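You operate a simulated robot arm through the tools that you are given. There is no shell and no other tool. Be economical: measure what you need, move in short steps, check, and stop when the job is done.

You are at the controls of a simulated two-armed robot. One attempt, no reset.

Task
Mix juice and water in the tall measure and serve it in the copper mug.
Fine: juice to the 100 ml line, water from the black jug on top to 200 ml; jugs and measure back. Set down upright: juice jug, black jug, tall measure.

It is judged by the outcome, as a careful person would: the job done as asked, and still so three seconds after it is handed in. It fails if anything else is knocked over, pushed out of place, dropped, spilled or broken.

Robot
Two 7-joint arms with two-finger parallel grippers on one trunk, on a base that drives. Base frame: it is fixed to the floor where the robot stands at the start and does not move with it; the origin is under the middle of the robot, x ahead of it, y to its left, z up; the surface under the hand at the start is at about z = 920. Units: mm, degrees, N and s.
The left shoulder is at the start at [80, 131, 947], the right one opposite. With the tool pointing down near the work surface each hand reaches from about 360 to 840 mm from the robot's upright axis, wherever it stands, measured 20 degrees to its own side. Places, roughly: yellow jug [500, 1250, 500]. Payload 1.57 kg a hand.
The TCP of each hand is the grasp point between the finger pads, 30 mm short of the fingertips. In the tool frame z runs along the fingers and y along their closing line. Largest opening 110 mm; finger width 24, thickness 12; the body of the gripper, 48 by 112 mm, starts 78 mm behind the TCP.
Orientation is that of the tool frame in the base frame, as a unit quaternion [w, x, y, z]. With the fingers straight down and closing along the base's y, the tool's x points along the base's -x, its y along +y and its z along -z.

Tools
- The arms move only by the tool apply_moves. It takes "left_deltas", "right_deltas" or both (then of equal length, played together; a hand with none holds still); each is a list of rows, each a list of 7 numbers: the shift along the tool's x, y, z in units of 200 mm (1.0 is 200 mm), then the turn, a rotation vector about the tool's x, y, z in units of 180 degrees (1.0 is 180 degrees), then the gripper command, from -1 (shut) to 1 (fully open), values between in proportion. In form: [[x, y, z, wx, wy, wz, gripper], ...]. A call has 1 to 12 rows; each row is the pose to reach, as a shift and turn from the pose commanded when the call began, along the tool's axes at that moment. A call with a number of a shift or a turn outside -1 to 1 is refused whole. Each row takes 0.2 s and may step no farther than 50 mm and 8.6 degrees from the row before; otherwise, or with a gripper value out of range, the whole call is refused. Where a pose cannot be reached the arm comes as near as it can. A force on the tool above 40 N (or 10 N above the force at the start of the call, whichever is more), or a blocked arm, ends the call early, and 0.2 s more pass. The fingers move at their own pace (about 108 mm/s each) and stop on an object; they squeeze with about 36 N. The grip force told is the motor's: it shows also when the fingers shut on nothing. Time passes only in rows, and 0.2 s behind the last, so rows that repeat a pose let the fingers close. The reply holds the time, the measured pose of the TCP, the force on the tool along the base axes, the opening and the grip force, in the units named above and with some noise, with the torque about the TCP (base axes, N m) and any sound that the robot's microphone picked up.
- Cameras (640 x 400 px; columns grow to the right, rows downward): "scene" is now at [-60.2, 41.8, 1432.6]; the picture's right is [0.45, -0.89, 0.00], its down [-0.39, -0.20, -0.90] and it looks along [0.80, 0.41, -0.44] (base axes); focal length 257 px, centre (320, 200). "left" rides on the left gripper at [70, -16, -141] in its tool frame; the picture's right is [0.23, 0.97, 0.00], its down [-0.86, 0.20, -0.48] and it looks along [-0.47, 0.11, 0.88] (tool axes); focal length 222 px, centre (320, 200). "right" rides on the right gripper at [70, 16, -141] in its tool frame; the picture's right is [-0.23, 0.97, 0.00], its down [-0.86, -0.20, -0.48] and it looks along [-0.47, -0.11, 0.88] (tool axes); focal length 222 px, centre (320, 200). There is no depth. A picture from a camera that has moved, and an enlarged one, comes with that camera's place and axes in the base frame and with its lens.
- get_image(camera): a new picture of that camera. The clock stands still meanwhile.
- base_move(legs): drives the robot by 1 to 6 legs, each [ahead, left, turn to the left] in mm, mm and degrees, along the robot's own axes; the way and the turn of a leg run together, so that a leg with both is an arc; at most 1500 mm and 180 degrees a leg. The arms and the cameras ride along, it lands a little off, and it stops where it bumps. It gives what a move gives.
- head_to(pan, tilt): turns the head with the scene camera to pan (to the left, within 109 degrees either way) and tilt (down, from -29 to 69), counted from straight ahead of the robot. It gives what a move gives.
- enlarge(camera, box): a new picture of the part [left, top, right, bottom] of that camera's present view, enlarged. The clock stands still meanwhile.
- close_job(): hands the job in; it is judged then, once.

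Work in short steps. Places have to be worked out from the pictures, the camera data and where the tool is seen: move nearer, look again, correct. Check each grasp and each placing, and mend what went wrong. You have 120 turns and 108 pictures in all, those below and enlarged ones among them. Open the grippers and draw the arms clear of the work before you hand the job in, unless the task says otherwise; then end with one line.

The tools are called after "Emit:" by a JSON object that holds its "api" and its "payload". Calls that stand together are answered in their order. apply_moves: Moves the arms, as the interface text tells. Its arguments: {"type":"object","properties":{"left_deltas":{"type":"array","items":{"type":"array","items":{"type":"number"}}},"right_deltas":{"type":"array","items":{"type":"array","items":{"type":"number"}}}},"required":[]} The other tools are called the same way: base_move (legs) drives the base; head_to (pan, tilt) turns the head that bears the scene camera; get_image (camera) takes a picture; enlarge (camera, box) takes an enlarged picture of a part of a camera's view; close_job () hands the job in.

At the start:

```text
time: 0.0
left_tool_pos: [421.4, 339.3, 1335.3]
left_tool_rot: [0.0, 0.0, 1.0, 0.0]
left_ft_force: [0.0, -0.7, -0.4]
left_moment: [0.03, 0.01, 0.0]
left_width: 110.0
left_finger_force: 0.1
right_tool_pos: [433.3, -18.3, 1350.8]
right_tool_rot: [0.0, 0.0, 1.0, 0.0]
right_ft_force: [-0.2, 0.1, -0.1]
right_moment: [-0.01, 0.0, 0.02]
right_width: 110.0
right_finger_force: 0.1
robot x, y, heading: [2.3, -1.1, -0.2]
head pan, tilt: [27.1, 26.1]
```

scene: 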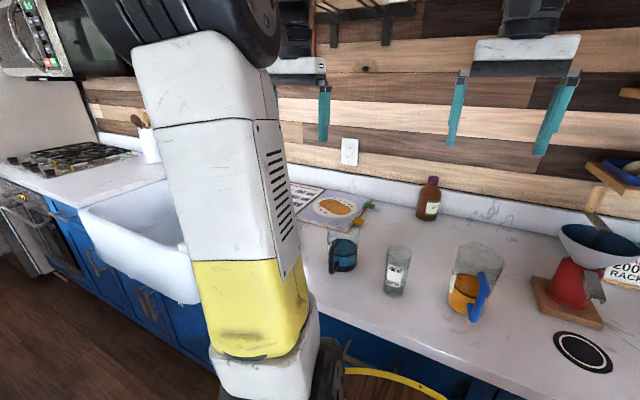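
right: 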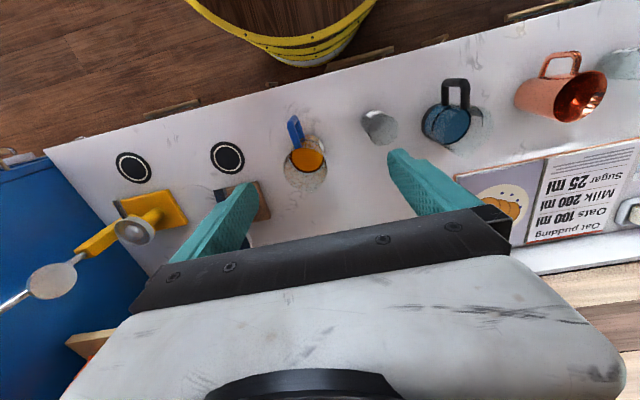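
left: 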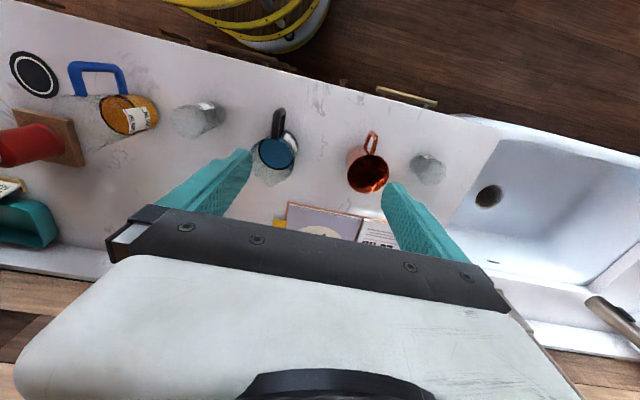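

I'll look closely at the row of vessels on the counter to identify them.

Emit:
{"api": "enlarge", "payload": {"camera": "scene", "box": [300, 170, 540, 320]}}

Emit:
{"api": "enlarge", "payload": {"camera": "left", "box": [40, 40, 460, 260]}}

Emit:
{"api": "head_to", "payload": {"pan": 60, "tilt": 40}}

Emit:
{"api": "get_image", "payload": {"camera": "scene"}}

```text
2.67 times, centred on (420, 245) of scene
camera zoom: at [-60.2, 41.8, 1432.6], right [0.45, -0.89, 0.0], down [-0.39, -0.2, -0.9], along [0.8, 0.41, -0.44], focal length 685 px, centre (53, 80)
```

zoom: 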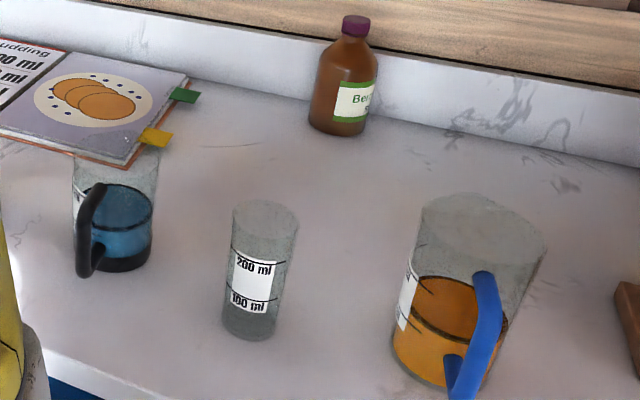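

```text
1.52 times, centred on (250, 150) of left
camera zoom: at [352.5, 324.4, 1475.3], right [-0.23, 0.97, 0.0], down [0.86, 0.2, 0.48], along [0.47, 0.11, -0.88], focal length 338 px, centre (427, 276)
```

zoom: 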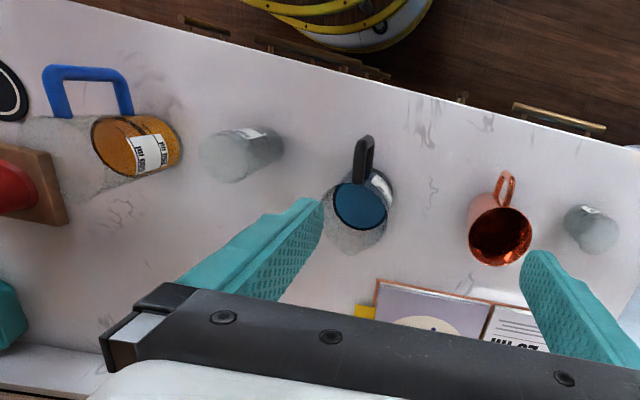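

```text
time: 1.0
left_tool_pos: [422.1, 340.4, 1335.9]
left_tool_rot: [0.0, 0.0, 1.0, 0.0]
left_ft_force: [-1.2, 0.2, -0.2]
left_moment: [-0.02, 0.04, -0.02]
left_width: 109.9
left_finger_force: 0.1
right_tool_pos: [432.4, -18.1, 1351.5]
right_tool_rot: [0.0, 0.0, 1.0, -0.001]
right_ft_force: [0.1, 0.1, -1.3]
right_moment: [-0.02, 0.0, 0.01]
right_width: 110.1
right_finger_force: 0.0
robot x, y, heading: [-0.9, -1.1, -0.0]
head pan, tilt: [60.0, 40.0]
```

```text
102 pictures are left
camera scene: at [-99.4, 73.7, 1411.0], right [0.87, -0.5, 0.0], down [-0.32, -0.56, -0.77], along [0.38, 0.66, -0.64], focal length 257 px, centre (320, 200)
```

scene: 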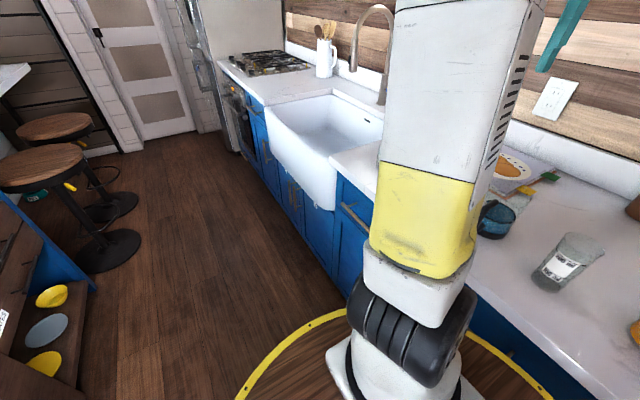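

The tall measure shows 100/200 ml lines. I'll check the labels on the jugs and the second small glass by the mug.

Emit:
{"api": "head_to", "payload": {"pan": 5, "tilt": 45}}

Emit:
{"api": "get_image", "payload": {"camera": "scene"}}

Emit:
{"api": "enlarge", "payload": {"camera": "left", "box": [300, 100, 480, 212]}}

Emit:
{"api": "enlarge", "payload": {"camera": "left", "box": [60, 50, 240, 162]}}

```text
time: 2.2
left_tool_pos: [422.9, 339.8, 1335.2]
left_tool_rot: [0.0, -0.001, 1.0, 0.0]
left_ft_force: [-0.5, 0.2, -0.6]
left_moment: [-0.03, 0.01, 0.02]
left_width: 110.1
left_finger_force: 0.1
right_tool_pos: [432.4, -18.3, 1351.1]
right_tool_rot: [0.0, 0.0, 1.0, 0.0]
right_ft_force: [0.0, -0.5, 0.2]
right_moment: [-0.01, -0.02, 0.01]
right_width: 110.0
right_finger_force: 0.1
robot x, y, heading: [-0.0, 1.4, -0.0]
head pan, tilt: [5.0, 45.0]
```

```text
101 pictures are left
camera scene: at [-61.0, 7.2, 1403.7], right [0.09, -1.0, 0.0], down [-0.7, -0.06, -0.71], along [0.7, 0.06, -0.71], focal length 257 px, centre (320, 200)
```

scene: 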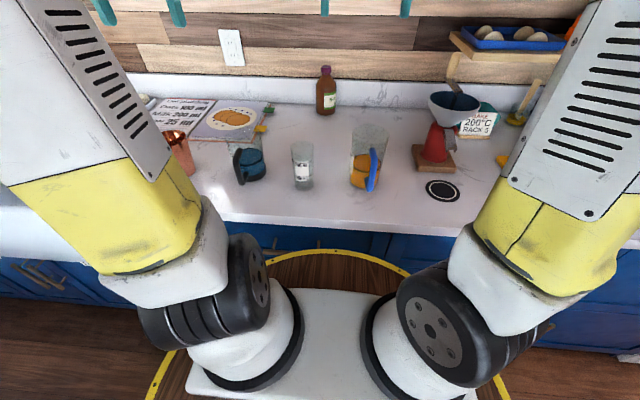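

```text
3.56 times, centred on (390, 156) of left
camera zoom: at [352.5, 324.4, 1475.3], right [-0.23, 0.97, 0.0], down [0.86, 0.2, 0.48], along [0.47, 0.11, -0.88], focal length 790 px, centre (71, 356)
```

zoom: 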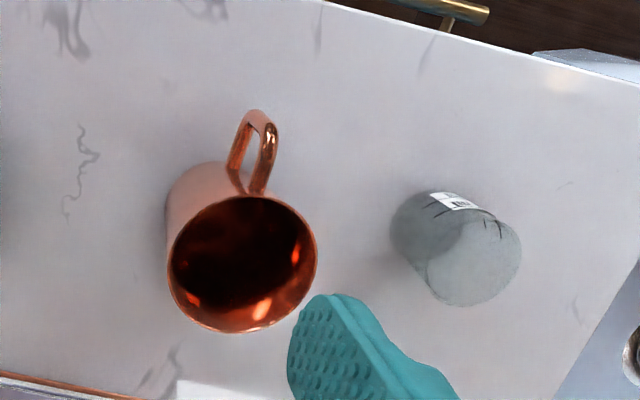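

```text
3.56 times, centred on (150, 106) of left
camera zoom: at [352.5, 324.4, 1475.3], right [-0.23, 0.97, 0.0], down [0.86, 0.2, 0.48], along [0.47, 0.11, -0.88], focal length 790 px, centre (924, 534)
```

zoom: 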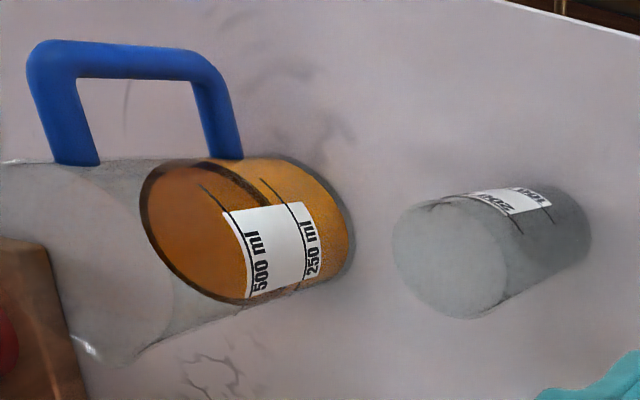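

Juice is the blue-handled jug (right of the measure), water the black-handled one; the handles face the robot. I'll back up to make room for level hands and get a view.

Emit:
{"api": "base_move", "payload": {"legs": [[-220, 0, 0]]}}

Emit:
{"api": "head_to", "payload": {"pan": 5, "tilt": 38}}

Emit:
{"api": "enlarge", "payload": {"camera": "scene", "box": [180, 90, 420, 240]}}

```text
time: 3.9
left_tool_pos: [202.9, 340.2, 1334.6]
left_tool_rot: [0.0, 0.0, 1.0, 0.0]
left_ft_force: [-0.1, -0.4, -1.0]
left_moment: [-0.02, -0.01, -0.01]
left_width: 109.9
left_finger_force: 0.0
right_tool_pos: [214.5, -18.1, 1351.6]
right_tool_rot: [0.0, 0.0, 1.0, 0.0]
right_ft_force: [0.0, -0.1, 0.3]
right_moment: [0.01, 0.05, 0.0]
right_width: 109.7
right_finger_force: 0.0
robot x, y, heading: [-221.0, 1.4, -0.3]
head pan, tilt: [5.0, 45.0]
```

```text
time: 4.6
left_tool_pos: [203.6, 340.1, 1335.0]
left_tool_rot: [0.001, 0.0, 1.0, 0.0]
left_ft_force: [0.2, -0.2, 0.1]
left_moment: [-0.01, 0.01, 0.01]
left_width: 110.0
left_finger_force: 0.1
right_tool_pos: [214.3, -17.5, 1350.4]
right_tool_rot: [0.0, 0.0, 1.0, 0.0]
right_ft_force: [-0.8, 0.3, -0.3]
right_moment: [-0.02, -0.01, 0.03]
right_width: 109.9
right_finger_force: 0.1
robot x, y, heading: [-216.3, 4.6, 0.1]
head pan, tilt: [5.0, 38.0]
```

```text
2.67 times, centred on (300, 165) of scene
camera zoom: at [-274.8, 7.6, 1413.9], right [0.09, -1.0, 0.0], down [-0.61, -0.05, -0.79], along [0.78, 0.07, -0.62], focal length 685 px, centre (373, 293)
```

zoom: 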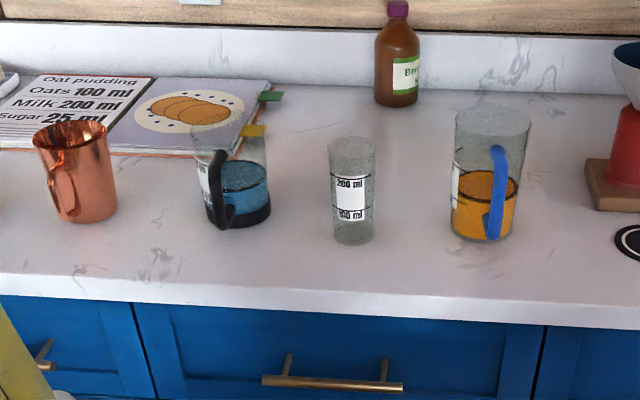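

Estimated centres: juice jug (≈515,-68), measure (≈485,100), black jug (≈519,262), mug (≈513,475). Now I pitch the right hand toward 20° below level, in free space.

Emit:
{"api": "apply_moves", "payload": {"right_deltas": [[-0.02, -0.023, 0.083, 0, -0.0432, 0, 1], [-0.04, -0.047, 0.167, 0, -0.0864, 0, 1], [-0.06, -0.07, 0.25, 0, -0.1297, 0, 1], [-0.08, -0.093, 0.333, 0, -0.1729, 0, 1], [-0.1, -0.117, 0.417, 0, -0.2161, 0, 1], [-0.12, -0.14, 0.5, 0, -0.2593, 0, 1], [-0.14, -0.163, 0.583, 0, -0.3026, 0, 1], [-0.16, -0.187, 0.667, 0, -0.3458, 0, 1], [-0.18, -0.21, 0.75, 0, -0.389, 0, 1], [-0.18, -0.21, 0.75, 0, -0.389, 0, 1]]}}

Emit:
{"api": "get_image", "payload": {"camera": "right"}}

Emit:
{"api": "get_image", "payload": {"camera": "scene"}}

```text
time: 6.8
left_tool_pos: [203.6, 341.0, 1335.8]
left_tool_rot: [0.0, 0.0, 1.0, 0.0]
left_ft_force: [0.5, 0.2, 0.3]
left_moment: [0.02, 0.0, 0.01]
left_width: 109.7
left_finger_force: 0.0
right_tool_pos: [264.1, -52.0, 1217.5]
right_tool_rot: [0.573, 0.0, 0.819, -0.001]
right_ft_force: [0.8, 0.8, 0.1]
right_moment: [0.02, 0.0, -0.02]
right_width: 109.9
right_finger_force: 0.1
right hand out of reach, approached as far as the arm can: row 9, 10
robot x, y, heading: [-221.5, -1.5, -0.0]
head pan, tilt: [5.0, 38.0]
```

```text
97 pictures are left
camera right: at [107.2, -35.4, 1201.4], right [0.08, 0.97, 0.21], down [-0.16, -0.2, 0.97], along [0.98, -0.11, 0.14], focal length 222 px, centre (320, 200)
```

right: 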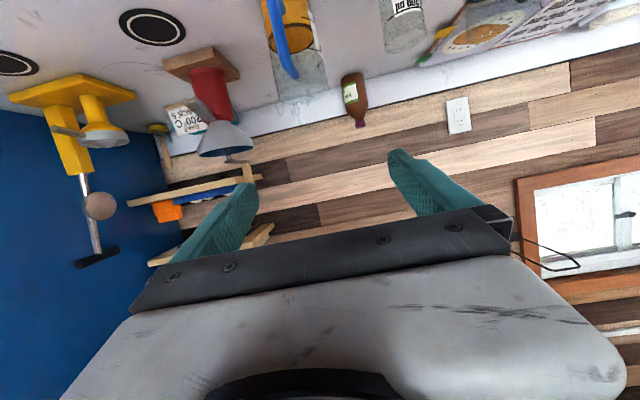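

```text
96 pictures are left
camera scene: at [-274.8, 7.5, 1413.9], right [0.09, -1.0, 0.0], down [-0.61, -0.05, -0.79], along [0.78, 0.07, -0.62], focal length 257 px, centre (320, 200)
```

scene: 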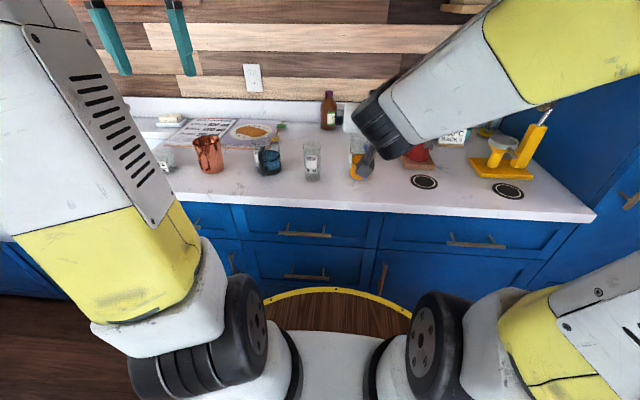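

The pitch works; it was just too near the shoulder. I'll go forward 150 mm and test the sideways pour roll (top toward +y) in free air.

Emit:
{"api": "apply_moves", "payload": {"right_deltas": [[-0.064, 0, 0.176, 0, 0, 0, 1], [-0.128, 0, 0.352, 0, 0, 0, 1], [-0.192, 0, 0.529, 0, 0, 0, 1], [-0.257, 0, 0.705, 0, 0, 0, 1], [-0.257, 0, 0.705, 0.0142, 0, -0.0391, 1], [-0.257, 0, 0.705, 0.0285, 0, -0.0783, 1], [-0.257, 0, 0.705, 0.0427, 0, -0.1174, 1], [-0.257, 0, 0.705, 0.057, 0, -0.1566, 1], [-0.257, 0, 0.705, 0.0712, 0, -0.1957, 1], [-0.257, 0, 0.705, 0.0855, 0, -0.2349, 1], [-0.257, 0, 0.705, 0.0997, 0, -0.274, 1], [-0.257, 0, 0.705, 0.114, 0, -0.3132, 1]]}}

```text
time: 9.4
left_tool_pos: [202.5, 340.6, 1334.5]
left_tool_rot: [-0.001, 0.0, 1.0, 0.0]
left_ft_force: [0.2, -0.3, 0.4]
left_moment: [0.0, -0.05, 0.03]
left_width: 110.0
left_finger_force: 0.0
right_tool_pos: [413.1, -53.8, 1217.3]
right_tool_rot: [0.496, -0.287, 0.709, -0.41]
right_ft_force: [0.0, -0.2, -0.1]
right_moment: [0.03, 0.0, 0.0]
right_width: 110.0
right_finger_force: 0.2
robot x, y, heading: [-216.6, 1.0, 0.0]
head pan, tilt: [5.0, 38.0]
```

Roll works. I'll undo the roll, and come back a bit to look at the juice jug with the right camera, pitched down more for a view.

Emit:
{"api": "apply_moves", "payload": {"right_deltas": [[0, 0, 0, -0.0142, 0, 0.0391, 1], [0, 0, 0, -0.0285, 0, 0.0783, 1], [0, 0, 0, -0.0427, 0, 0.1174, 1], [0, 0, 0, -0.057, 0, 0.1566, 1], [0, 0, 0, -0.0712, 0, 0.1957, 1], [0, 0, 0, -0.0855, 0, 0.2349, 1], [0, 0, 0, -0.0997, 0, 0.274, 1], [0, 0, 0, -0.114, 0, 0.3132, 1]]}}

Emit:
{"api": "apply_moves", "payload": {"right_deltas": [[0.171, 0, 0.119, 0, 0, 0, 1], [0.342, 0, 0.0, 0, 0, 0, 1], [0.513, 0, -0.12, 0, 0, 0, 1], [0.68, 0, -0.23, 0, 0, 0, 1], [0.83, 0, -0.28, 0, 0, 0, 1], [0.83, 0, -0.28, 0, 0, 0, 1]]}}

Emit:
{"api": "get_image", "payload": {"camera": "right"}}

```text
time: 11.2
left_tool_pos: [203.5, 341.5, 1335.1]
left_tool_rot: [0.0, 0.0, 1.0, 0.0]
left_ft_force: [-0.7, -0.3, -0.5]
left_moment: [-0.01, 0.06, -0.03]
left_width: 110.1
left_finger_force: 0.1
right_tool_pos: [413.6, -51.5, 1218.0]
right_tool_rot: [0.573, 0.0, 0.819, 0.002]
right_ft_force: [-0.4, 0.0, -0.5]
right_moment: [0.0, -0.01, 0.0]
right_width: 110.0
right_finger_force: 0.1
robot x, y, heading: [-219.7, -4.1, 0.1]
head pan, tilt: [5.0, 38.0]
```

```text
time: 12.6
left_tool_pos: [203.4, 340.3, 1334.3]
left_tool_rot: [0.0, 0.0, 1.0, 0.001]
left_ft_force: [-0.4, 1.0, -0.2]
left_moment: [-0.03, 0.0, 0.01]
left_width: 109.8
left_finger_force: 0.1
right_tool_pos: [340.2, -35.3, 1091.5]
right_tool_rot: [0.573, 0.001, 0.82, -0.001]
right_ft_force: [0.5, -0.3, -0.4]
right_moment: [-0.02, -0.01, 0.02]
right_width: 110.0
right_finger_force: 0.0
right hand out of reach, approached as far as the arm can: row 4, 5, 6
robot x, y, heading: [-216.8, -0.4, 0.2]
head pan, tilt: [5.0, 38.0]
```

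```text
95 pictures are left
camera right: at [184.0, -19.5, 1076.2], right [0.08, 0.97, 0.21], down [-0.16, -0.2, 0.97], along [0.98, -0.11, 0.14], focal length 222 px, centre (320, 200)
```

right: 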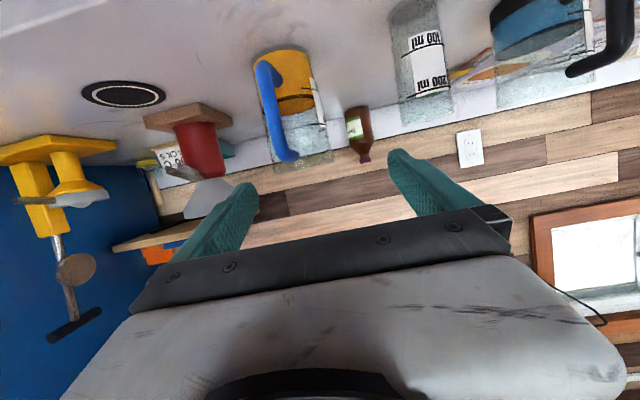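

The arm is cramped here; readings give the handle bar at about (428,-72), z 950–1055. I'll back the base up 120 mm more, then approach.

Emit:
{"api": "base_move", "payload": {"legs": [[-130, 0, 0]]}}

Emit:
{"api": "enlarge", "payload": {"camera": "right", "box": [160, 0, 480, 200]}}

```text
time: 13.9
left_tool_pos: [73.8, 339.5, 1335.4]
left_tool_rot: [0.0, 0.0, 1.0, 0.0]
left_ft_force: [0.2, -0.2, -0.8]
left_moment: [0.01, 0.02, 0.0]
left_width: 110.0
left_finger_force: 0.2
right_tool_pos: [210.5, -36.3, 1093.2]
right_tool_rot: [0.574, 0.0, 0.819, 0.0]
right_ft_force: [0.2, 0.0, -0.5]
right_moment: [-0.01, 0.01, -0.03]
right_width: 110.1
right_finger_force: 0.0
robot x, y, heading: [-348.7, -2.0, -0.1]
head pan, tilt: [5.0, 38.0]
```

```text
2.00 times, centred on (320, 100) of right
camera zoom: at [53.9, -20.1, 1076.4], right [0.08, 0.97, 0.21], down [-0.16, -0.2, 0.97], along [0.98, -0.11, 0.14], focal length 444 px, centre (320, 400)
```

zoom: 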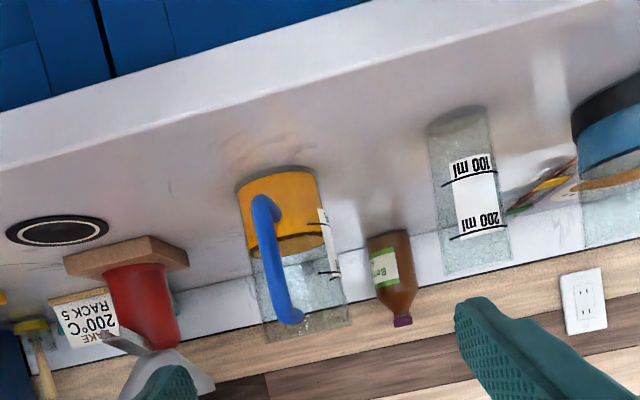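

I'll bring the right hand to (330,-72,1005), level with the handle and short of it.

Emit:
{"api": "apply_moves", "payload": {"right_deltas": [[0.052, -0.045, 0.178, 0, 0, 0, 1], [0.104, -0.089, 0.356, 0, 0, 0, 1], [0.157, -0.134, 0.534, 0, 0, 0, 1], [0.209, -0.178, 0.712, 0, 0, 0, 1], [0.209, -0.178, 0.712, 0, 0, 0, 1]]}}

Emit:
{"api": "get_image", "payload": {"camera": "right"}}

Emit:
{"api": "enlarge", "payload": {"camera": "scene", "box": [230, 80, 470, 230]}}

```text
time: 15.1
left_tool_pos: [73.8, 339.9, 1334.6]
left_tool_rot: [0.0, 0.0, 1.0, -0.001]
left_ft_force: [0.0, -0.5, 0.7]
left_moment: [-0.01, 0.01, -0.02]
left_width: 110.2
left_finger_force: 0.0
right_tool_pos: [328.5, -72.6, 1005.6]
right_tool_rot: [0.573, 0.002, 0.819, -0.002]
right_ft_force: [-0.6, 0.4, -1.0]
right_moment: [-0.04, 0.0, 0.01]
right_width: 110.0
right_finger_force: 0.1
robot x, y, heading: [-346.4, 3.5, 0.0]
head pan, tilt: [5.0, 38.0]
```

```text
93 pictures are left
camera right: at [173.4, -56.7, 990.1], right [0.08, 0.97, 0.21], down [-0.16, -0.2, 0.97], along [0.98, -0.11, 0.14], focal length 222 px, centre (320, 200)
```

right: 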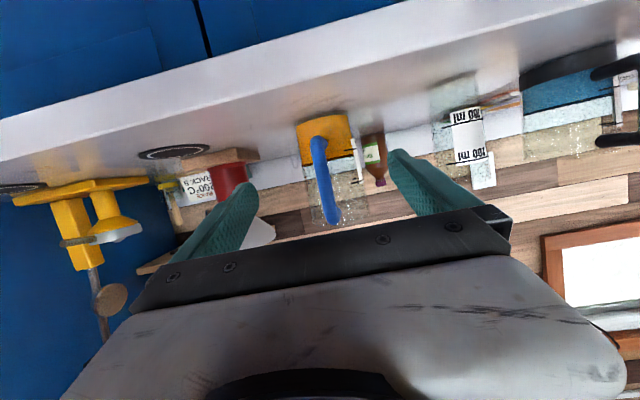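

```text
2.67 times, centred on (350, 155) of scene
camera zoom: at [-405.1, 7.7, 1413.9], right [0.09, -1.0, 0.0], down [-0.61, -0.05, -0.79], along [0.79, 0.07, -0.62], focal length 685 px, centre (240, 320)
```

zoom: 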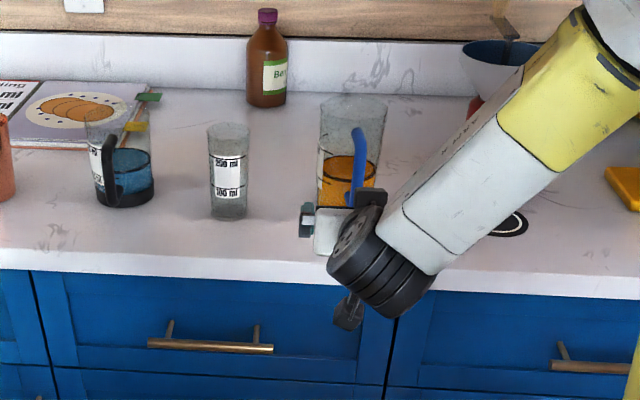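

The bar is at y≈-74, z 960–1049, well centred. I advance to x≈412 and close on the handle.

Emit:
{"api": "apply_moves", "payload": {"right_deltas": [[-0.048, -0.003, 0.132, 0, 0, 0, 1], [-0.096, -0.005, 0.263, 0, 0, 0, 1], [-0.1436, -0.007, 0.395, 0, 0, 0, 1], [-0.1436, -0.007, 0.395, 0, 0, 0, 1]]}}

Emit:
{"api": "get_image", "payload": {"camera": "right"}}

```text
time: 16.1
left_tool_pos: [73.6, 339.6, 1334.5]
left_tool_rot: [0.0, 0.0, 1.0, 0.0]
left_ft_force: [0.1, -0.5, -0.6]
left_moment: [0.03, 0.0, 0.01]
left_width: 110.0
left_finger_force: 0.0
right_tool_pos: [412.1, -74.4, 1003.8]
right_tool_rot: [0.573, 0.001, 0.819, 0.0]
right_ft_force: [0.2, 0.8, -0.5]
right_moment: [0.02, 0.0, 0.0]
right_width: 110.2
right_finger_force: 0.1
robot x, y, heading: [-349.0, -0.2, -0.1]
head pan, tilt: [5.0, 38.0]
```

```text
91 pictures are left
camera right: at [256.9, -57.8, 988.0], right [0.08, 0.97, 0.21], down [-0.16, -0.2, 0.97], along [0.98, -0.11, 0.14], focal length 222 px, centre (320, 200)
```

right: 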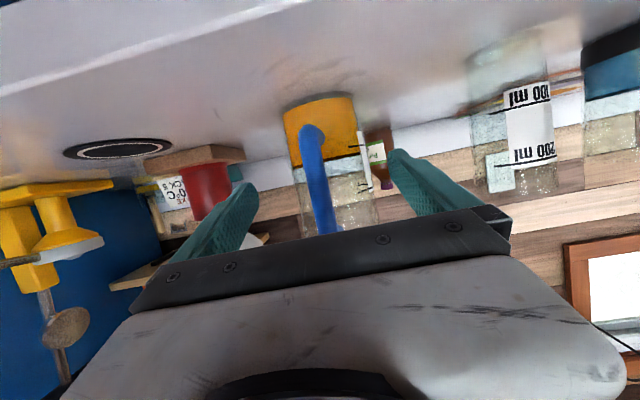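

Bar is centred between the fingertips. Closing.

Emit:
{"api": "apply_moves", "payload": {"right_deltas": [[0, 0, 0, 0, 0, 0, -1], [0, 0, 0, 0, 0, 0, -1], [0, 0, 0, 0, 0, 0, -1], [0, 0, 0, 0, 0, 0, -1], [0, 0, 0, 0, 0, 0, -1]]}}

Emit:
{"api": "apply_moves", "payload": {"right_deltas": [[-0.07, 0, -0.026, 0, 0, 0, -1], [-0.141, 0, -0.051, 0, 0, 0, -1], [-0.141, 0, -0.051, 0, 0, 0, -1]]}}

Emit:
{"api": "get_image", "payload": {"camera": "right"}}

Emit:
{"api": "enlarge", "payload": {"camera": "scene", "box": [230, 80, 470, 230]}}

```text
time: 17.3
left_tool_pos: [73.9, 340.1, 1334.2]
left_tool_rot: [0.0, 0.001, 1.0, 0.0]
left_ft_force: [-1.1, -0.7, -0.2]
left_moment: [0.02, -0.01, -0.03]
left_width: 110.0
left_finger_force: 0.0
right_tool_pos: [413.0, -74.1, 1003.8]
right_tool_rot: [0.574, 0.001, 0.819, -0.001]
right_ft_force: [0.3, -0.7, 0.1]
right_moment: [-0.01, -0.02, 0.03]
right_width: 15.2
right_finger_force: 30.9
robot x, y, heading: [-346.8, 0.2, -0.1]
head pan, tilt: [5.0, 38.0]
```

```text
time: 18.1
left_tool_pos: [73.8, 341.2, 1335.0]
left_tool_rot: [0.001, 0.0, 1.0, 0.0]
left_ft_force: [0.5, -0.1, -0.4]
left_moment: [0.01, 0.01, -0.01]
left_width: 110.0
left_finger_force: 0.1
right_tool_pos: [413.8, -72.8, 1033.9]
right_tool_rot: [0.573, 0.001, 0.82, -0.001]
right_ft_force: [0.0, 0.0, -5.9]
right_moment: [-0.04, 0.4, 0.0]
right_width: 15.2
right_finger_force: 31.7
robot x, y, heading: [-347.7, -1.8, -0.1]
head pan, tilt: [5.0, 38.0]
```

```text
90 pictures are left
camera right: at [257.6, -57.2, 1018.1], right [0.08, 0.97, 0.21], down [-0.16, -0.2, 0.97], along [0.98, -0.11, 0.14], focal length 222 px, centre (320, 200)
```

right: 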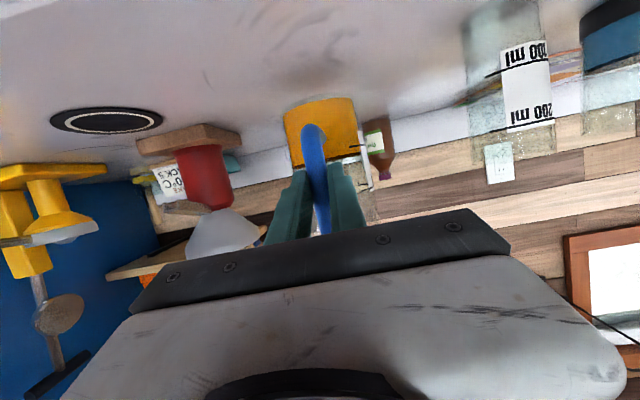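

```text
2.67 times, centred on (350, 155) of scene
camera zoom: at [-404.8, 7.7, 1414.0], right [0.09, -1.0, 0.0], down [-0.61, -0.05, -0.79], along [0.78, 0.07, -0.62], focal length 685 px, centre (240, 320)
```

zoom: 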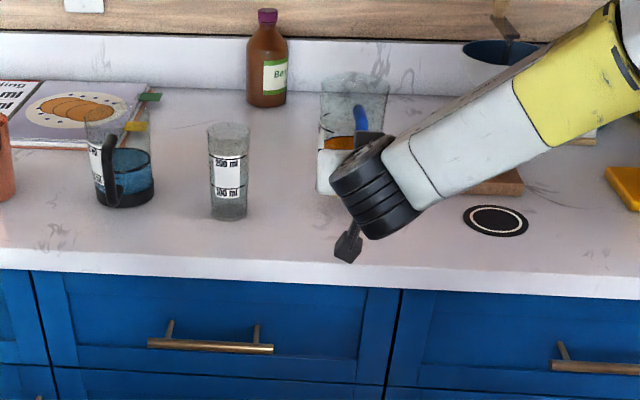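

Jug held: ~0.6 kg, stable. Now raise it to (379,-74,1105) and tilt 40° toward +y, still clear of the measure and well short of spilling.

Emit:
{"api": "apply_moves", "payload": {"right_deltas": [[-0.091, -0.002, -0.095, 0, 0, 0, -1], [-0.183, -0.003, -0.19, 0, 0, 0, -1], [-0.274, -0.005, -0.285, 0, 0, 0, -1], [-0.274, -0.005, -0.285, 0.0095, 0, -0.0261, -1], [-0.274, -0.005, -0.285, 0.019, 0, -0.0522, -1], [-0.274, -0.005, -0.285, 0.0285, 0, -0.0783, -1], [-0.274, -0.005, -0.285, 0.038, 0, -0.1044, -1], [-0.274, -0.005, -0.285, 0.0475, 0, -0.1305, -1], [-0.274, -0.005, -0.285, 0.057, 0, -0.1566, -1], [-0.274, -0.005, -0.285, 0.0665, 0, -0.1827, -1], [-0.274, -0.005, -0.285, 0.076, 0, -0.2088, -1], [-0.274, -0.005, -0.285, 0.076, 0, -0.2088, -1]]}}

Emit:
{"api": "get_image", "payload": {"camera": "scene"}}

Emit:
{"api": "get_image", "payload": {"camera": "right"}}

```text
time: 20.7
left_tool_pos: [73.5, 339.8, 1335.7]
left_tool_rot: [0.001, 0.001, 1.0, 0.0]
left_ft_force: [-0.4, -0.3, 0.7]
left_moment: [-0.03, 0.01, 0.03]
left_width: 109.9
left_finger_force: 0.1
right_tool_pos: [378.4, -75.8, 1105.5]
right_tool_rot: [0.539, -0.195, 0.77, -0.281]
right_ft_force: [-0.4, 1.4, -5.1]
right_moment: [-0.1, 0.38, 0.03]
right_width: 15.7
right_finger_force: 31.8
robot x, y, heading: [-349.1, 2.1, -0.1]
head pan, tilt: [5.0, 38.0]
```

```text
88 pictures are left
camera scene: at [-404.8, 7.7, 1414.0], right [0.09, -1.0, 0.0], down [-0.61, -0.05, -0.79], along [0.78, 0.07, -0.62], focal length 257 px, centre (320, 200)
```

scene: 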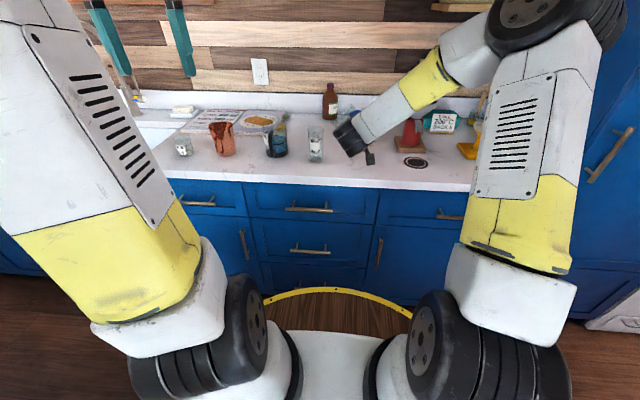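

```text
87 pictures are left
camera right: at [222.8, -73.8, 1082.4], right [0.08, 0.88, -0.46], down [-0.16, 0.47, 0.87], along [0.98, 0.0, 0.17], focal length 222 px, centre (320, 200)
```

right: 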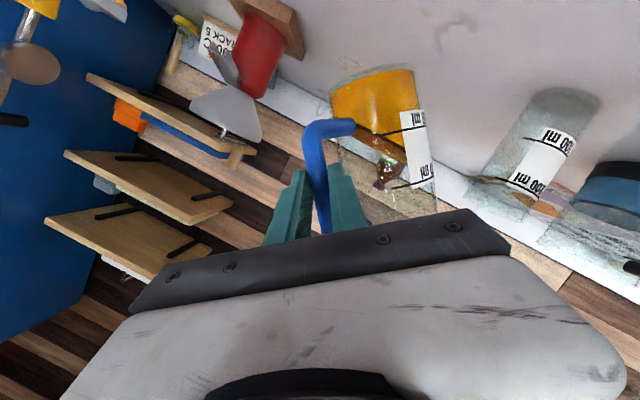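

All good, no spill. Move the jug left so its lip comes over the measure (lip y≈88).

Emit:
{"api": "apply_moves", "payload": {"right_deltas": [[-0.064, 0.106, -0.022, 0, 0, 0, -1], [-0.128, 0.213, -0.043, 0, 0, 0, -1], [-0.192, 0.319, -0.065, 0, 0, 0, -1], [-0.192, 0.319, -0.065, 0.0095, 0, -0.0261, -1], [-0.192, 0.319, -0.065, 0.019, 0, -0.0522, -1], [-0.192, 0.319, -0.065, 0.019, 0, -0.0522, -1]]}}

Emit:
{"api": "get_image", "payload": {"camera": "right"}}

Emit:
{"api": "enlarge", "payload": {"camera": "scene", "box": [250, 90, 410, 190]}}

```text
time: 22.1
left_tool_pos: [75.0, 339.7, 1335.0]
left_tool_rot: [0.0, 0.001, 1.0, -0.001]
left_ft_force: [0.6, 0.0, -0.5]
left_moment: [-0.01, 0.02, -0.01]
left_width: 110.1
left_finger_force: 0.1
right_tool_pos: [379.9, 1.3, 1095.8]
right_tool_rot: [0.519, -0.242, 0.743, -0.347]
right_ft_force: [0.1, -0.6, -5.1]
right_moment: [-0.11, 0.34, 0.01]
right_width: 15.3
right_finger_force: 31.5
robot x, y, heading: [-350.3, 0.0, -0.1]
head pan, tilt: [5.0, 38.0]
```

```text
86 pictures are left
camera right: at [223.3, -2.7, 1072.8], right [0.08, 0.79, -0.61], down [-0.16, 0.61, 0.77], along [0.98, 0.03, 0.17], focal length 222 px, centre (320, 200)
```

right: 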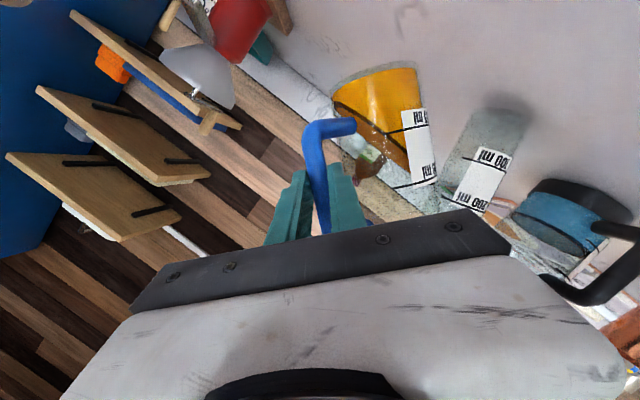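

```text
4.00 times, centred on (330, 140) of scene
camera zoom: at [-404.8, 7.7, 1414.0], right [0.09, -1.0, 0.0], down [-0.61, -0.05, -0.79], along [0.78, 0.07, -0.62], focal length 1028 px, centre (280, 440)
```

zoom: 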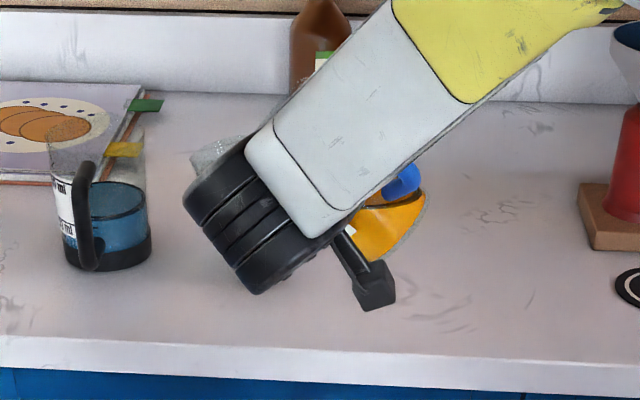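

The scene view is blocked by the right wrist. I bring the left hand to a viewing place at about (270,230,1147), pitched 45°, to watch the measure.

Emit:
{"api": "apply_moves", "payload": {"left_deltas": [[-0.122, -0.069, 0.118, 0, -0.031, 0, 1], [-0.244, -0.138, 0.235, 0, -0.062, 0, 1], [-0.366, -0.206, 0.353, 0, -0.094, 0, 1], [-0.488, -0.275, 0.47, 0, -0.125, 0, 1], [-0.61, -0.344, 0.588, 0, -0.156, 0, 1], [-0.731, -0.413, 0.705, 0, -0.1875, 0, 1], [-0.853, -0.481, 0.823, 0, -0.219, 0, 1], [-0.975, -0.55, 0.94, 0, -0.25, 0, 1]]}}

Emit:
{"api": "get_image", "payload": {"camera": "left"}}

```text
time: 23.9
left_tool_pos: [269.4, 228.4, 1145.4]
left_tool_rot: [0.384, 0.0, 0.923, 0.0]
left_ft_force: [-0.2, -0.3, 0.0]
left_moment: [0.01, 0.0, 0.0]
left_width: 110.1
left_finger_force: 0.0
right_tool_pos: [379.4, 0.1, 1095.5]
right_tool_rot: [0.519, -0.242, 0.743, -0.347]
right_ft_force: [0.1, 0.2, -5.0]
right_moment: [-0.11, 0.39, 0.0]
right_width: 15.3
right_finger_force: 31.1
robot x, y, heading: [-348.0, -1.0, -0.3]
head pan, tilt: [5.0, 38.0]
```

```text
84 pictures are left
camera left: at [120.3, 212.6, 1195.4], right [-0.16, 0.97, -0.16], down [0.27, 0.2, 0.94], along [0.95, 0.11, -0.29], focal length 222 px, centre (320, 200)
```

left: 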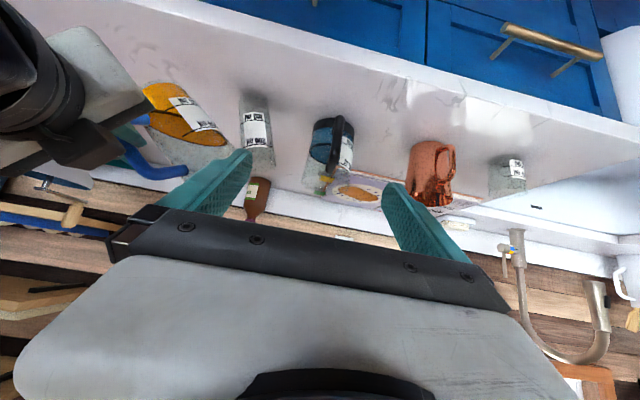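

Great view. Zooming on jug and measure.

Emit:
{"api": "enlarge", "payload": {"camera": "left", "box": [130, 70, 290, 170]}}

```text
4.00 times, centred on (210, 120) of left
camera zoom: at [120.3, 212.6, 1195.4], right [-0.16, 0.97, -0.16], down [0.27, 0.2, 0.94], along [0.95, 0.11, -0.29], focal length 888 px, centre (760, 520)
```

zoom: 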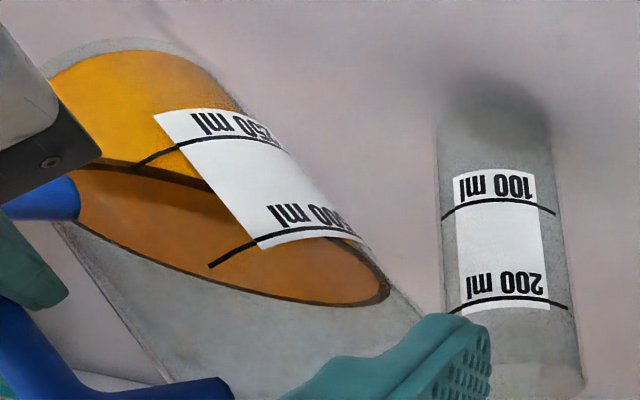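

The juice nears but hasn't reached the rim. I yaw the left hand 10° left so the finger no longer hides the rim, and tilt the jug to 56°.

Emit:
{"api": "apply_moves", "payload": {"left_deltas": [[-0.0, 0, 0, -0.0197, 0, -0.0197, 1], [0, 0, 0, -0.0393, 0, -0.0393, 1], [0, 0, 0, -0.0393, 0, -0.0393, 1]], "right_deltas": [[0, 0, 0, 0.0038, 0, -0.0104, -1], [0, 0, 0, 0.0076, 0, -0.0209, -1], [0, 0, 0, 0.0114, 0, -0.0313, -1]]}}

Emit:
{"api": "enlarge", "payload": {"camera": "left", "box": [160, 70, 352, 190]}}

```text
time: 24.7
left_tool_pos: [268.0, 228.9, 1143.8]
left_tool_rot: [0.381, -0.08, 0.92, 0.033]
left_ft_force: [0.2, -0.3, -0.3]
left_moment: [-0.02, -0.01, -0.01]
left_width: 109.9
left_finger_force: 0.1
right_tool_pos: [380.2, 0.2, 1096.3]
right_tool_rot: [0.506, -0.268, 0.724, -0.385]
right_ft_force: [0.3, 0.1, -5.0]
right_moment: [-0.09, 0.31, 0.01]
right_width: 15.3
right_finger_force: 30.8
robot x, y, heading: [-350.8, 2.1, -0.1]
head pan, tilt: [5.0, 38.0]
```

```text
3.33 times, centred on (256, 130) of left
camera zoom: at [124.9, 187.5, 1195.7], right [-0.33, 0.93, -0.16], down [0.23, 0.24, 0.94], along [0.92, 0.27, -0.29], focal length 740 px, centre (533, 433)
```

zoom: 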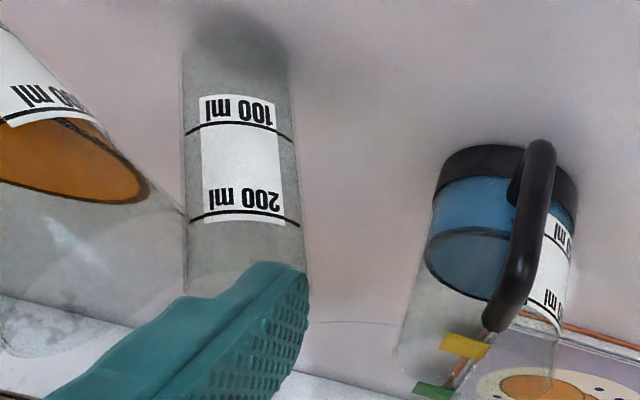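

Wrong direction (image is inverted); yaw 25° the other way.

Emit:
{"api": "apply_moves", "payload": {"left_deltas": [[0, 0, 0, 0.0246, 0, 0.0246, 1], [0, 0, 0, 0.0491, 0, 0.0491, 1], [0, 0, 0, 0.0737, 0, 0.0737, 1], [0, 0, 0, 0.0982, 0, 0.0982, 1], [0, 0, 0, 0.0982, 0, 0.0982, 1]]}}

Emit:
{"api": "enlarge", "payload": {"camera": "left", "box": [200, 70, 392, 190]}}

```text
time: 25.9
left_tool_pos: [266.9, 229.5, 1148.1]
left_tool_rot: [0.379, 0.122, 0.916, -0.051]
left_ft_force: [0.1, 0.4, 0.1]
left_moment: [-0.01, 0.03, 0.03]
left_width: 110.0
left_finger_force: 0.0
right_tool_pos: [379.3, 0.5, 1095.3]
right_tool_rot: [0.507, -0.269, 0.723, -0.385]
right_ft_force: [0.5, -0.1, -5.1]
right_moment: [-0.09, 0.29, -0.01]
right_width: 15.2
right_finger_force: 31.6
robot x, y, heading: [-350.4, 3.1, -0.1]
head pan, tilt: [5.0, 38.0]
```

```text
3.33 times, centred on (296, 130) of left
camera zoom: at [120.3, 253.2, 1196.7], right [0.1, 0.98, -0.16], down [0.31, 0.12, 0.94], along [0.95, -0.14, -0.29], focal length 740 px, centre (400, 433)
```

zoom: 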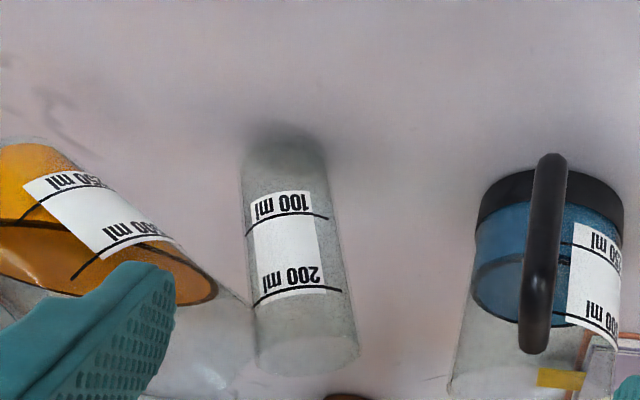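

Now the measure is entirely visible. I want the jug's rim too; enlarge a taller box.

Emit:
{"api": "enlarge", "payload": {"camera": "left", "box": [170, 80, 346, 230]}}

```text
2.67 times, centred on (258, 155) of left
camera zoom: at [120.3, 253.2, 1196.7], right [0.1, 0.98, -0.16], down [0.31, 0.12, 0.94], along [0.95, -0.14, -0.29], focal length 592 px, centre (485, 320)
```

zoom: 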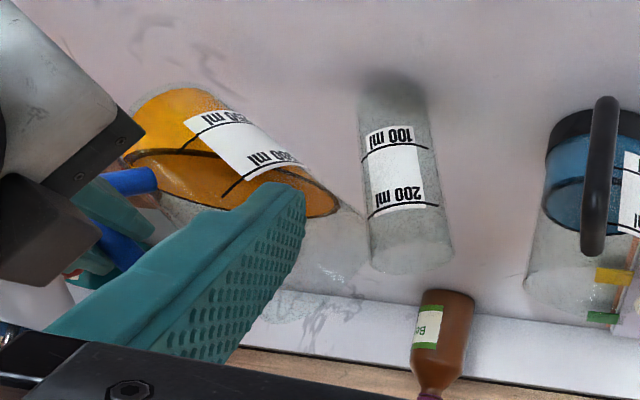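

The measure seems to lean in this view — I must check whether the jug touches it. Right camera and zoom of the measure's foot.

Emit:
{"api": "get_image", "payload": {"camera": "right"}}

Emit:
{"api": "enlarge", "payload": {"camera": "left", "box": [250, 90, 330, 140]}}

```text
79 pictures are left
camera right: at [223.6, -5.2, 1073.1], right [0.08, 0.72, -0.69], down [-0.16, 0.69, 0.71], along [0.98, 0.05, 0.17], focal length 222 px, centre (320, 200)
```

right: 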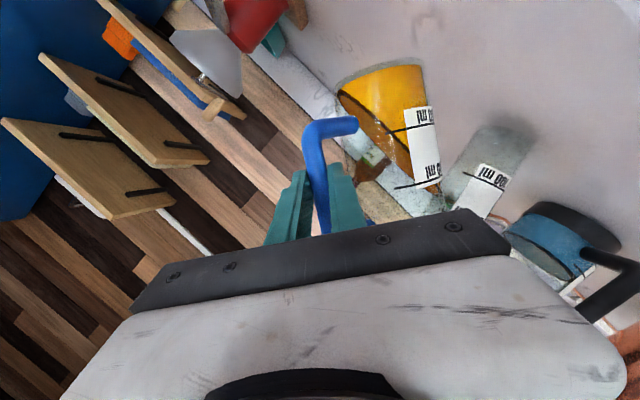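

```text
8.00 times, centred on (290, 115) of left
camera zoom: at [120.3, 253.2, 1196.7], right [0.1, 0.98, -0.16], down [0.31, 0.12, 0.94], along [0.95, -0.14, -0.29], focal length 1777 px, centre (560, 880)
```

zoom: 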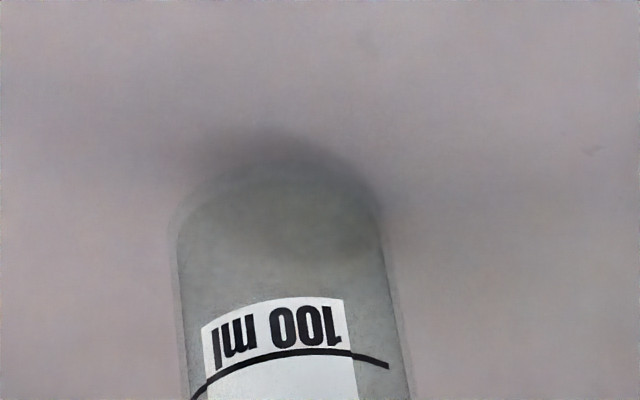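

The evidence agrees: the jug swung about its round handle bar in the grip, so its lip sits low (~z 1035) and leans the measure ~20° to the left. I retreat very slowly along −y so the measure settles back upright; afterwards I'll pour by tipping forward instead.

Emit:
{"api": "apply_moves", "payload": {"right_deltas": [[0.0117, -0.0084, 0.0043, 0, 0, 0, -1], [0.0234, -0.0168, 0.0085, 0, 0, 0, -1], [0.035, -0.0252, 0.0128, 0, 0, 0, -1], [0.0467, -0.0336, 0.017, 0, 0, 0, -1], [0.0584, -0.042, 0.0213, 0, 0, 0, -1], [0.0701, -0.0504, 0.0255, 0, 0, 0, -1], [0.0818, -0.0588, 0.0298, 0, 0, 0, -1], [0.0935, -0.0672, 0.034, 0, 0, 0, -1], [0.1052, -0.0756, 0.0383, 0, 0, 0, -1], [0.1168, -0.084, 0.0425, 0, 0, 0, -1], [0.1285, -0.0924, 0.0468, 0, 0, 0, -1], [0.1402, -0.1008, 0.051, 0, 0, 0, -1]]}}

Emit:
{"api": "enlarge", "payload": {"camera": "left", "box": [170, 80, 346, 230]}}

```text
time: 28.5
left_tool_pos: [268.8, 229.7, 1146.7]
left_tool_rot: [0.38, 0.121, 0.916, -0.05]
left_ft_force: [0.1, 0.1, -0.2]
left_moment: [0.03, -0.01, -0.05]
left_width: 109.9
left_finger_force: 0.0
right_tool_pos: [379.7, -36.2, 1095.1]
right_tool_rot: [0.506, -0.269, 0.724, -0.384]
right_ft_force: [0.9, 0.1, -4.0]
right_moment: [-0.13, 0.33, 0.01]
right_width: 15.5
right_finger_force: 31.3
robot x, y, heading: [-350.1, 1.2, -0.1]
head pan, tilt: [5.0, 38.0]
```

```text
2.67 times, centred on (258, 155) of left
camera zoom: at [120.2, 253.2, 1196.8], right [0.1, 0.98, -0.16], down [0.31, 0.12, 0.94], along [0.95, -0.14, -0.29], focal length 592 px, centre (485, 320)
```

zoom: 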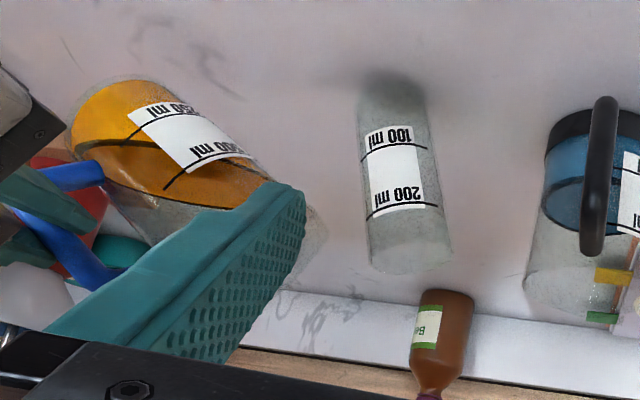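

The measure looks unchanged though the jug has moved off. I check it from the scene camera.

Emit:
{"api": "enlarge", "payload": {"camera": "scene", "box": [250, 90, 410, 190]}}

Emit:
{"api": "get_image", "payload": {"camera": "left"}}

```text
4.00 times, centred on (330, 140) of scene
camera zoom: at [-404.8, 7.7, 1414.0], right [0.09, -1.0, 0.0], down [-0.61, -0.05, -0.79], along [0.78, 0.07, -0.62], focal length 1028 px, centre (280, 440)
```

zoom: 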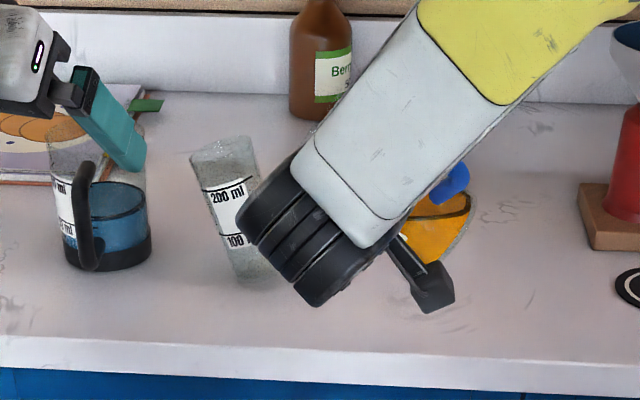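

```text
75 pictures are left
camera left: at [120.2, 253.2, 1196.8], right [0.1, 0.98, -0.16], down [0.31, 0.12, 0.94], along [0.95, -0.14, -0.29], focal length 222 px, centre (320, 200)
```

left: 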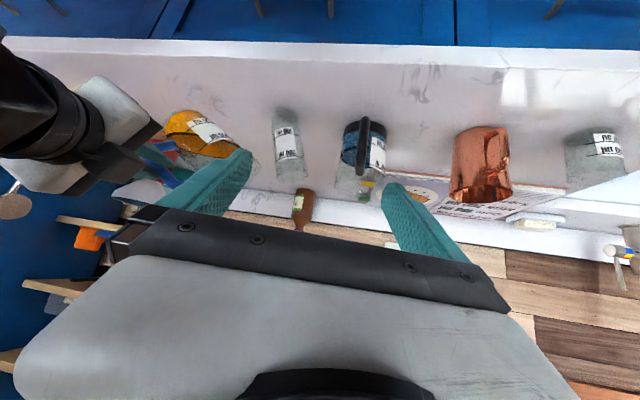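

The measure is indeed tilted and not touched by anything visible. I keep retreating slowly and watch it.

Emit:
{"api": "apply_moves", "payload": {"right_deltas": [[0.0162, -0.0117, 0.0059, 0, 0, 0, -1], [0.0325, -0.0233, 0.0118, 0, 0, 0, -1], [0.0487, -0.035, 0.0177, 0, 0, 0, -1], [0.0649, -0.0467, 0.0236, 0, 0, 0, -1], [0.0811, -0.0583, 0.0295, 0, 0, 0, -1], [0.0974, -0.07, 0.0354, 0, 0, 0, -1], [0.1136, -0.0817, 0.0413, 0, 0, 0, -1], [0.1298, -0.0933, 0.0472, 0, 0, 0, -1], [0.146, -0.105, 0.0531, 0, 0, 0, -1], [0.1623, -0.1167, 0.059, 0, 0, 0, -1], [0.1785, -0.1283, 0.0649, 0, 0, 0, -1], [0.1947, -0.14, 0.0708, 0, 0, 0, -1]]}}

Emit:
{"api": "enlarge", "payload": {"camera": "scene", "box": [250, 90, 410, 190]}}

Emit:
{"api": "get_image", "payload": {"camera": "right"}}

```text
time: 31.1
left_tool_pos: [268.4, 229.8, 1148.0]
left_tool_rot: [0.38, 0.121, 0.916, -0.05]
left_ft_force: [-0.7, 0.7, 0.1]
left_moment: [-0.03, -0.01, -0.03]
left_width: 110.1
left_finger_force: 0.1
right_tool_pos: [381.3, -85.4, 1095.8]
right_tool_rot: [0.506, -0.269, 0.723, -0.385]
right_ft_force: [-0.8, 0.3, -5.4]
right_moment: [-0.06, 0.29, -0.01]
right_width: 15.3
right_finger_force: 30.8
robot x, y, heading: [-349.3, -3.5, 0.2]
head pan, tilt: [5.0, 38.0]
```

```text
4.00 times, centred on (330, 140) of scene
camera zoom: at [-404.8, 7.7, 1414.0], right [0.09, -1.0, 0.0], down [-0.61, -0.05, -0.79], along [0.78, 0.07, -0.62], focal length 1028 px, centre (280, 440)
```

zoom: 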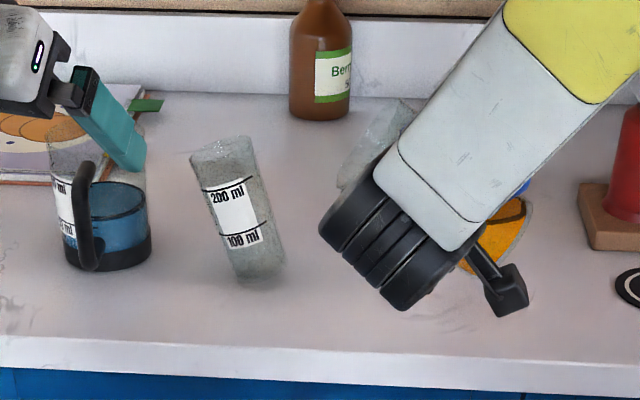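

```text
73 pictures are left
camera right: at [223.5, -90.3, 1073.2], right [0.08, 0.72, -0.69], down [-0.16, 0.69, 0.71], along [0.98, 0.05, 0.17], focal length 222 px, centre (320, 200)
```

right: 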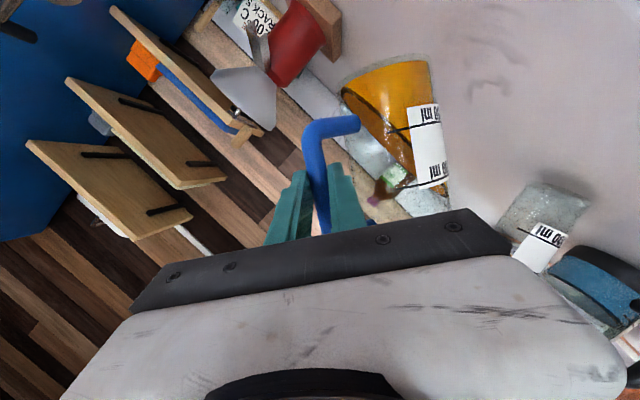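

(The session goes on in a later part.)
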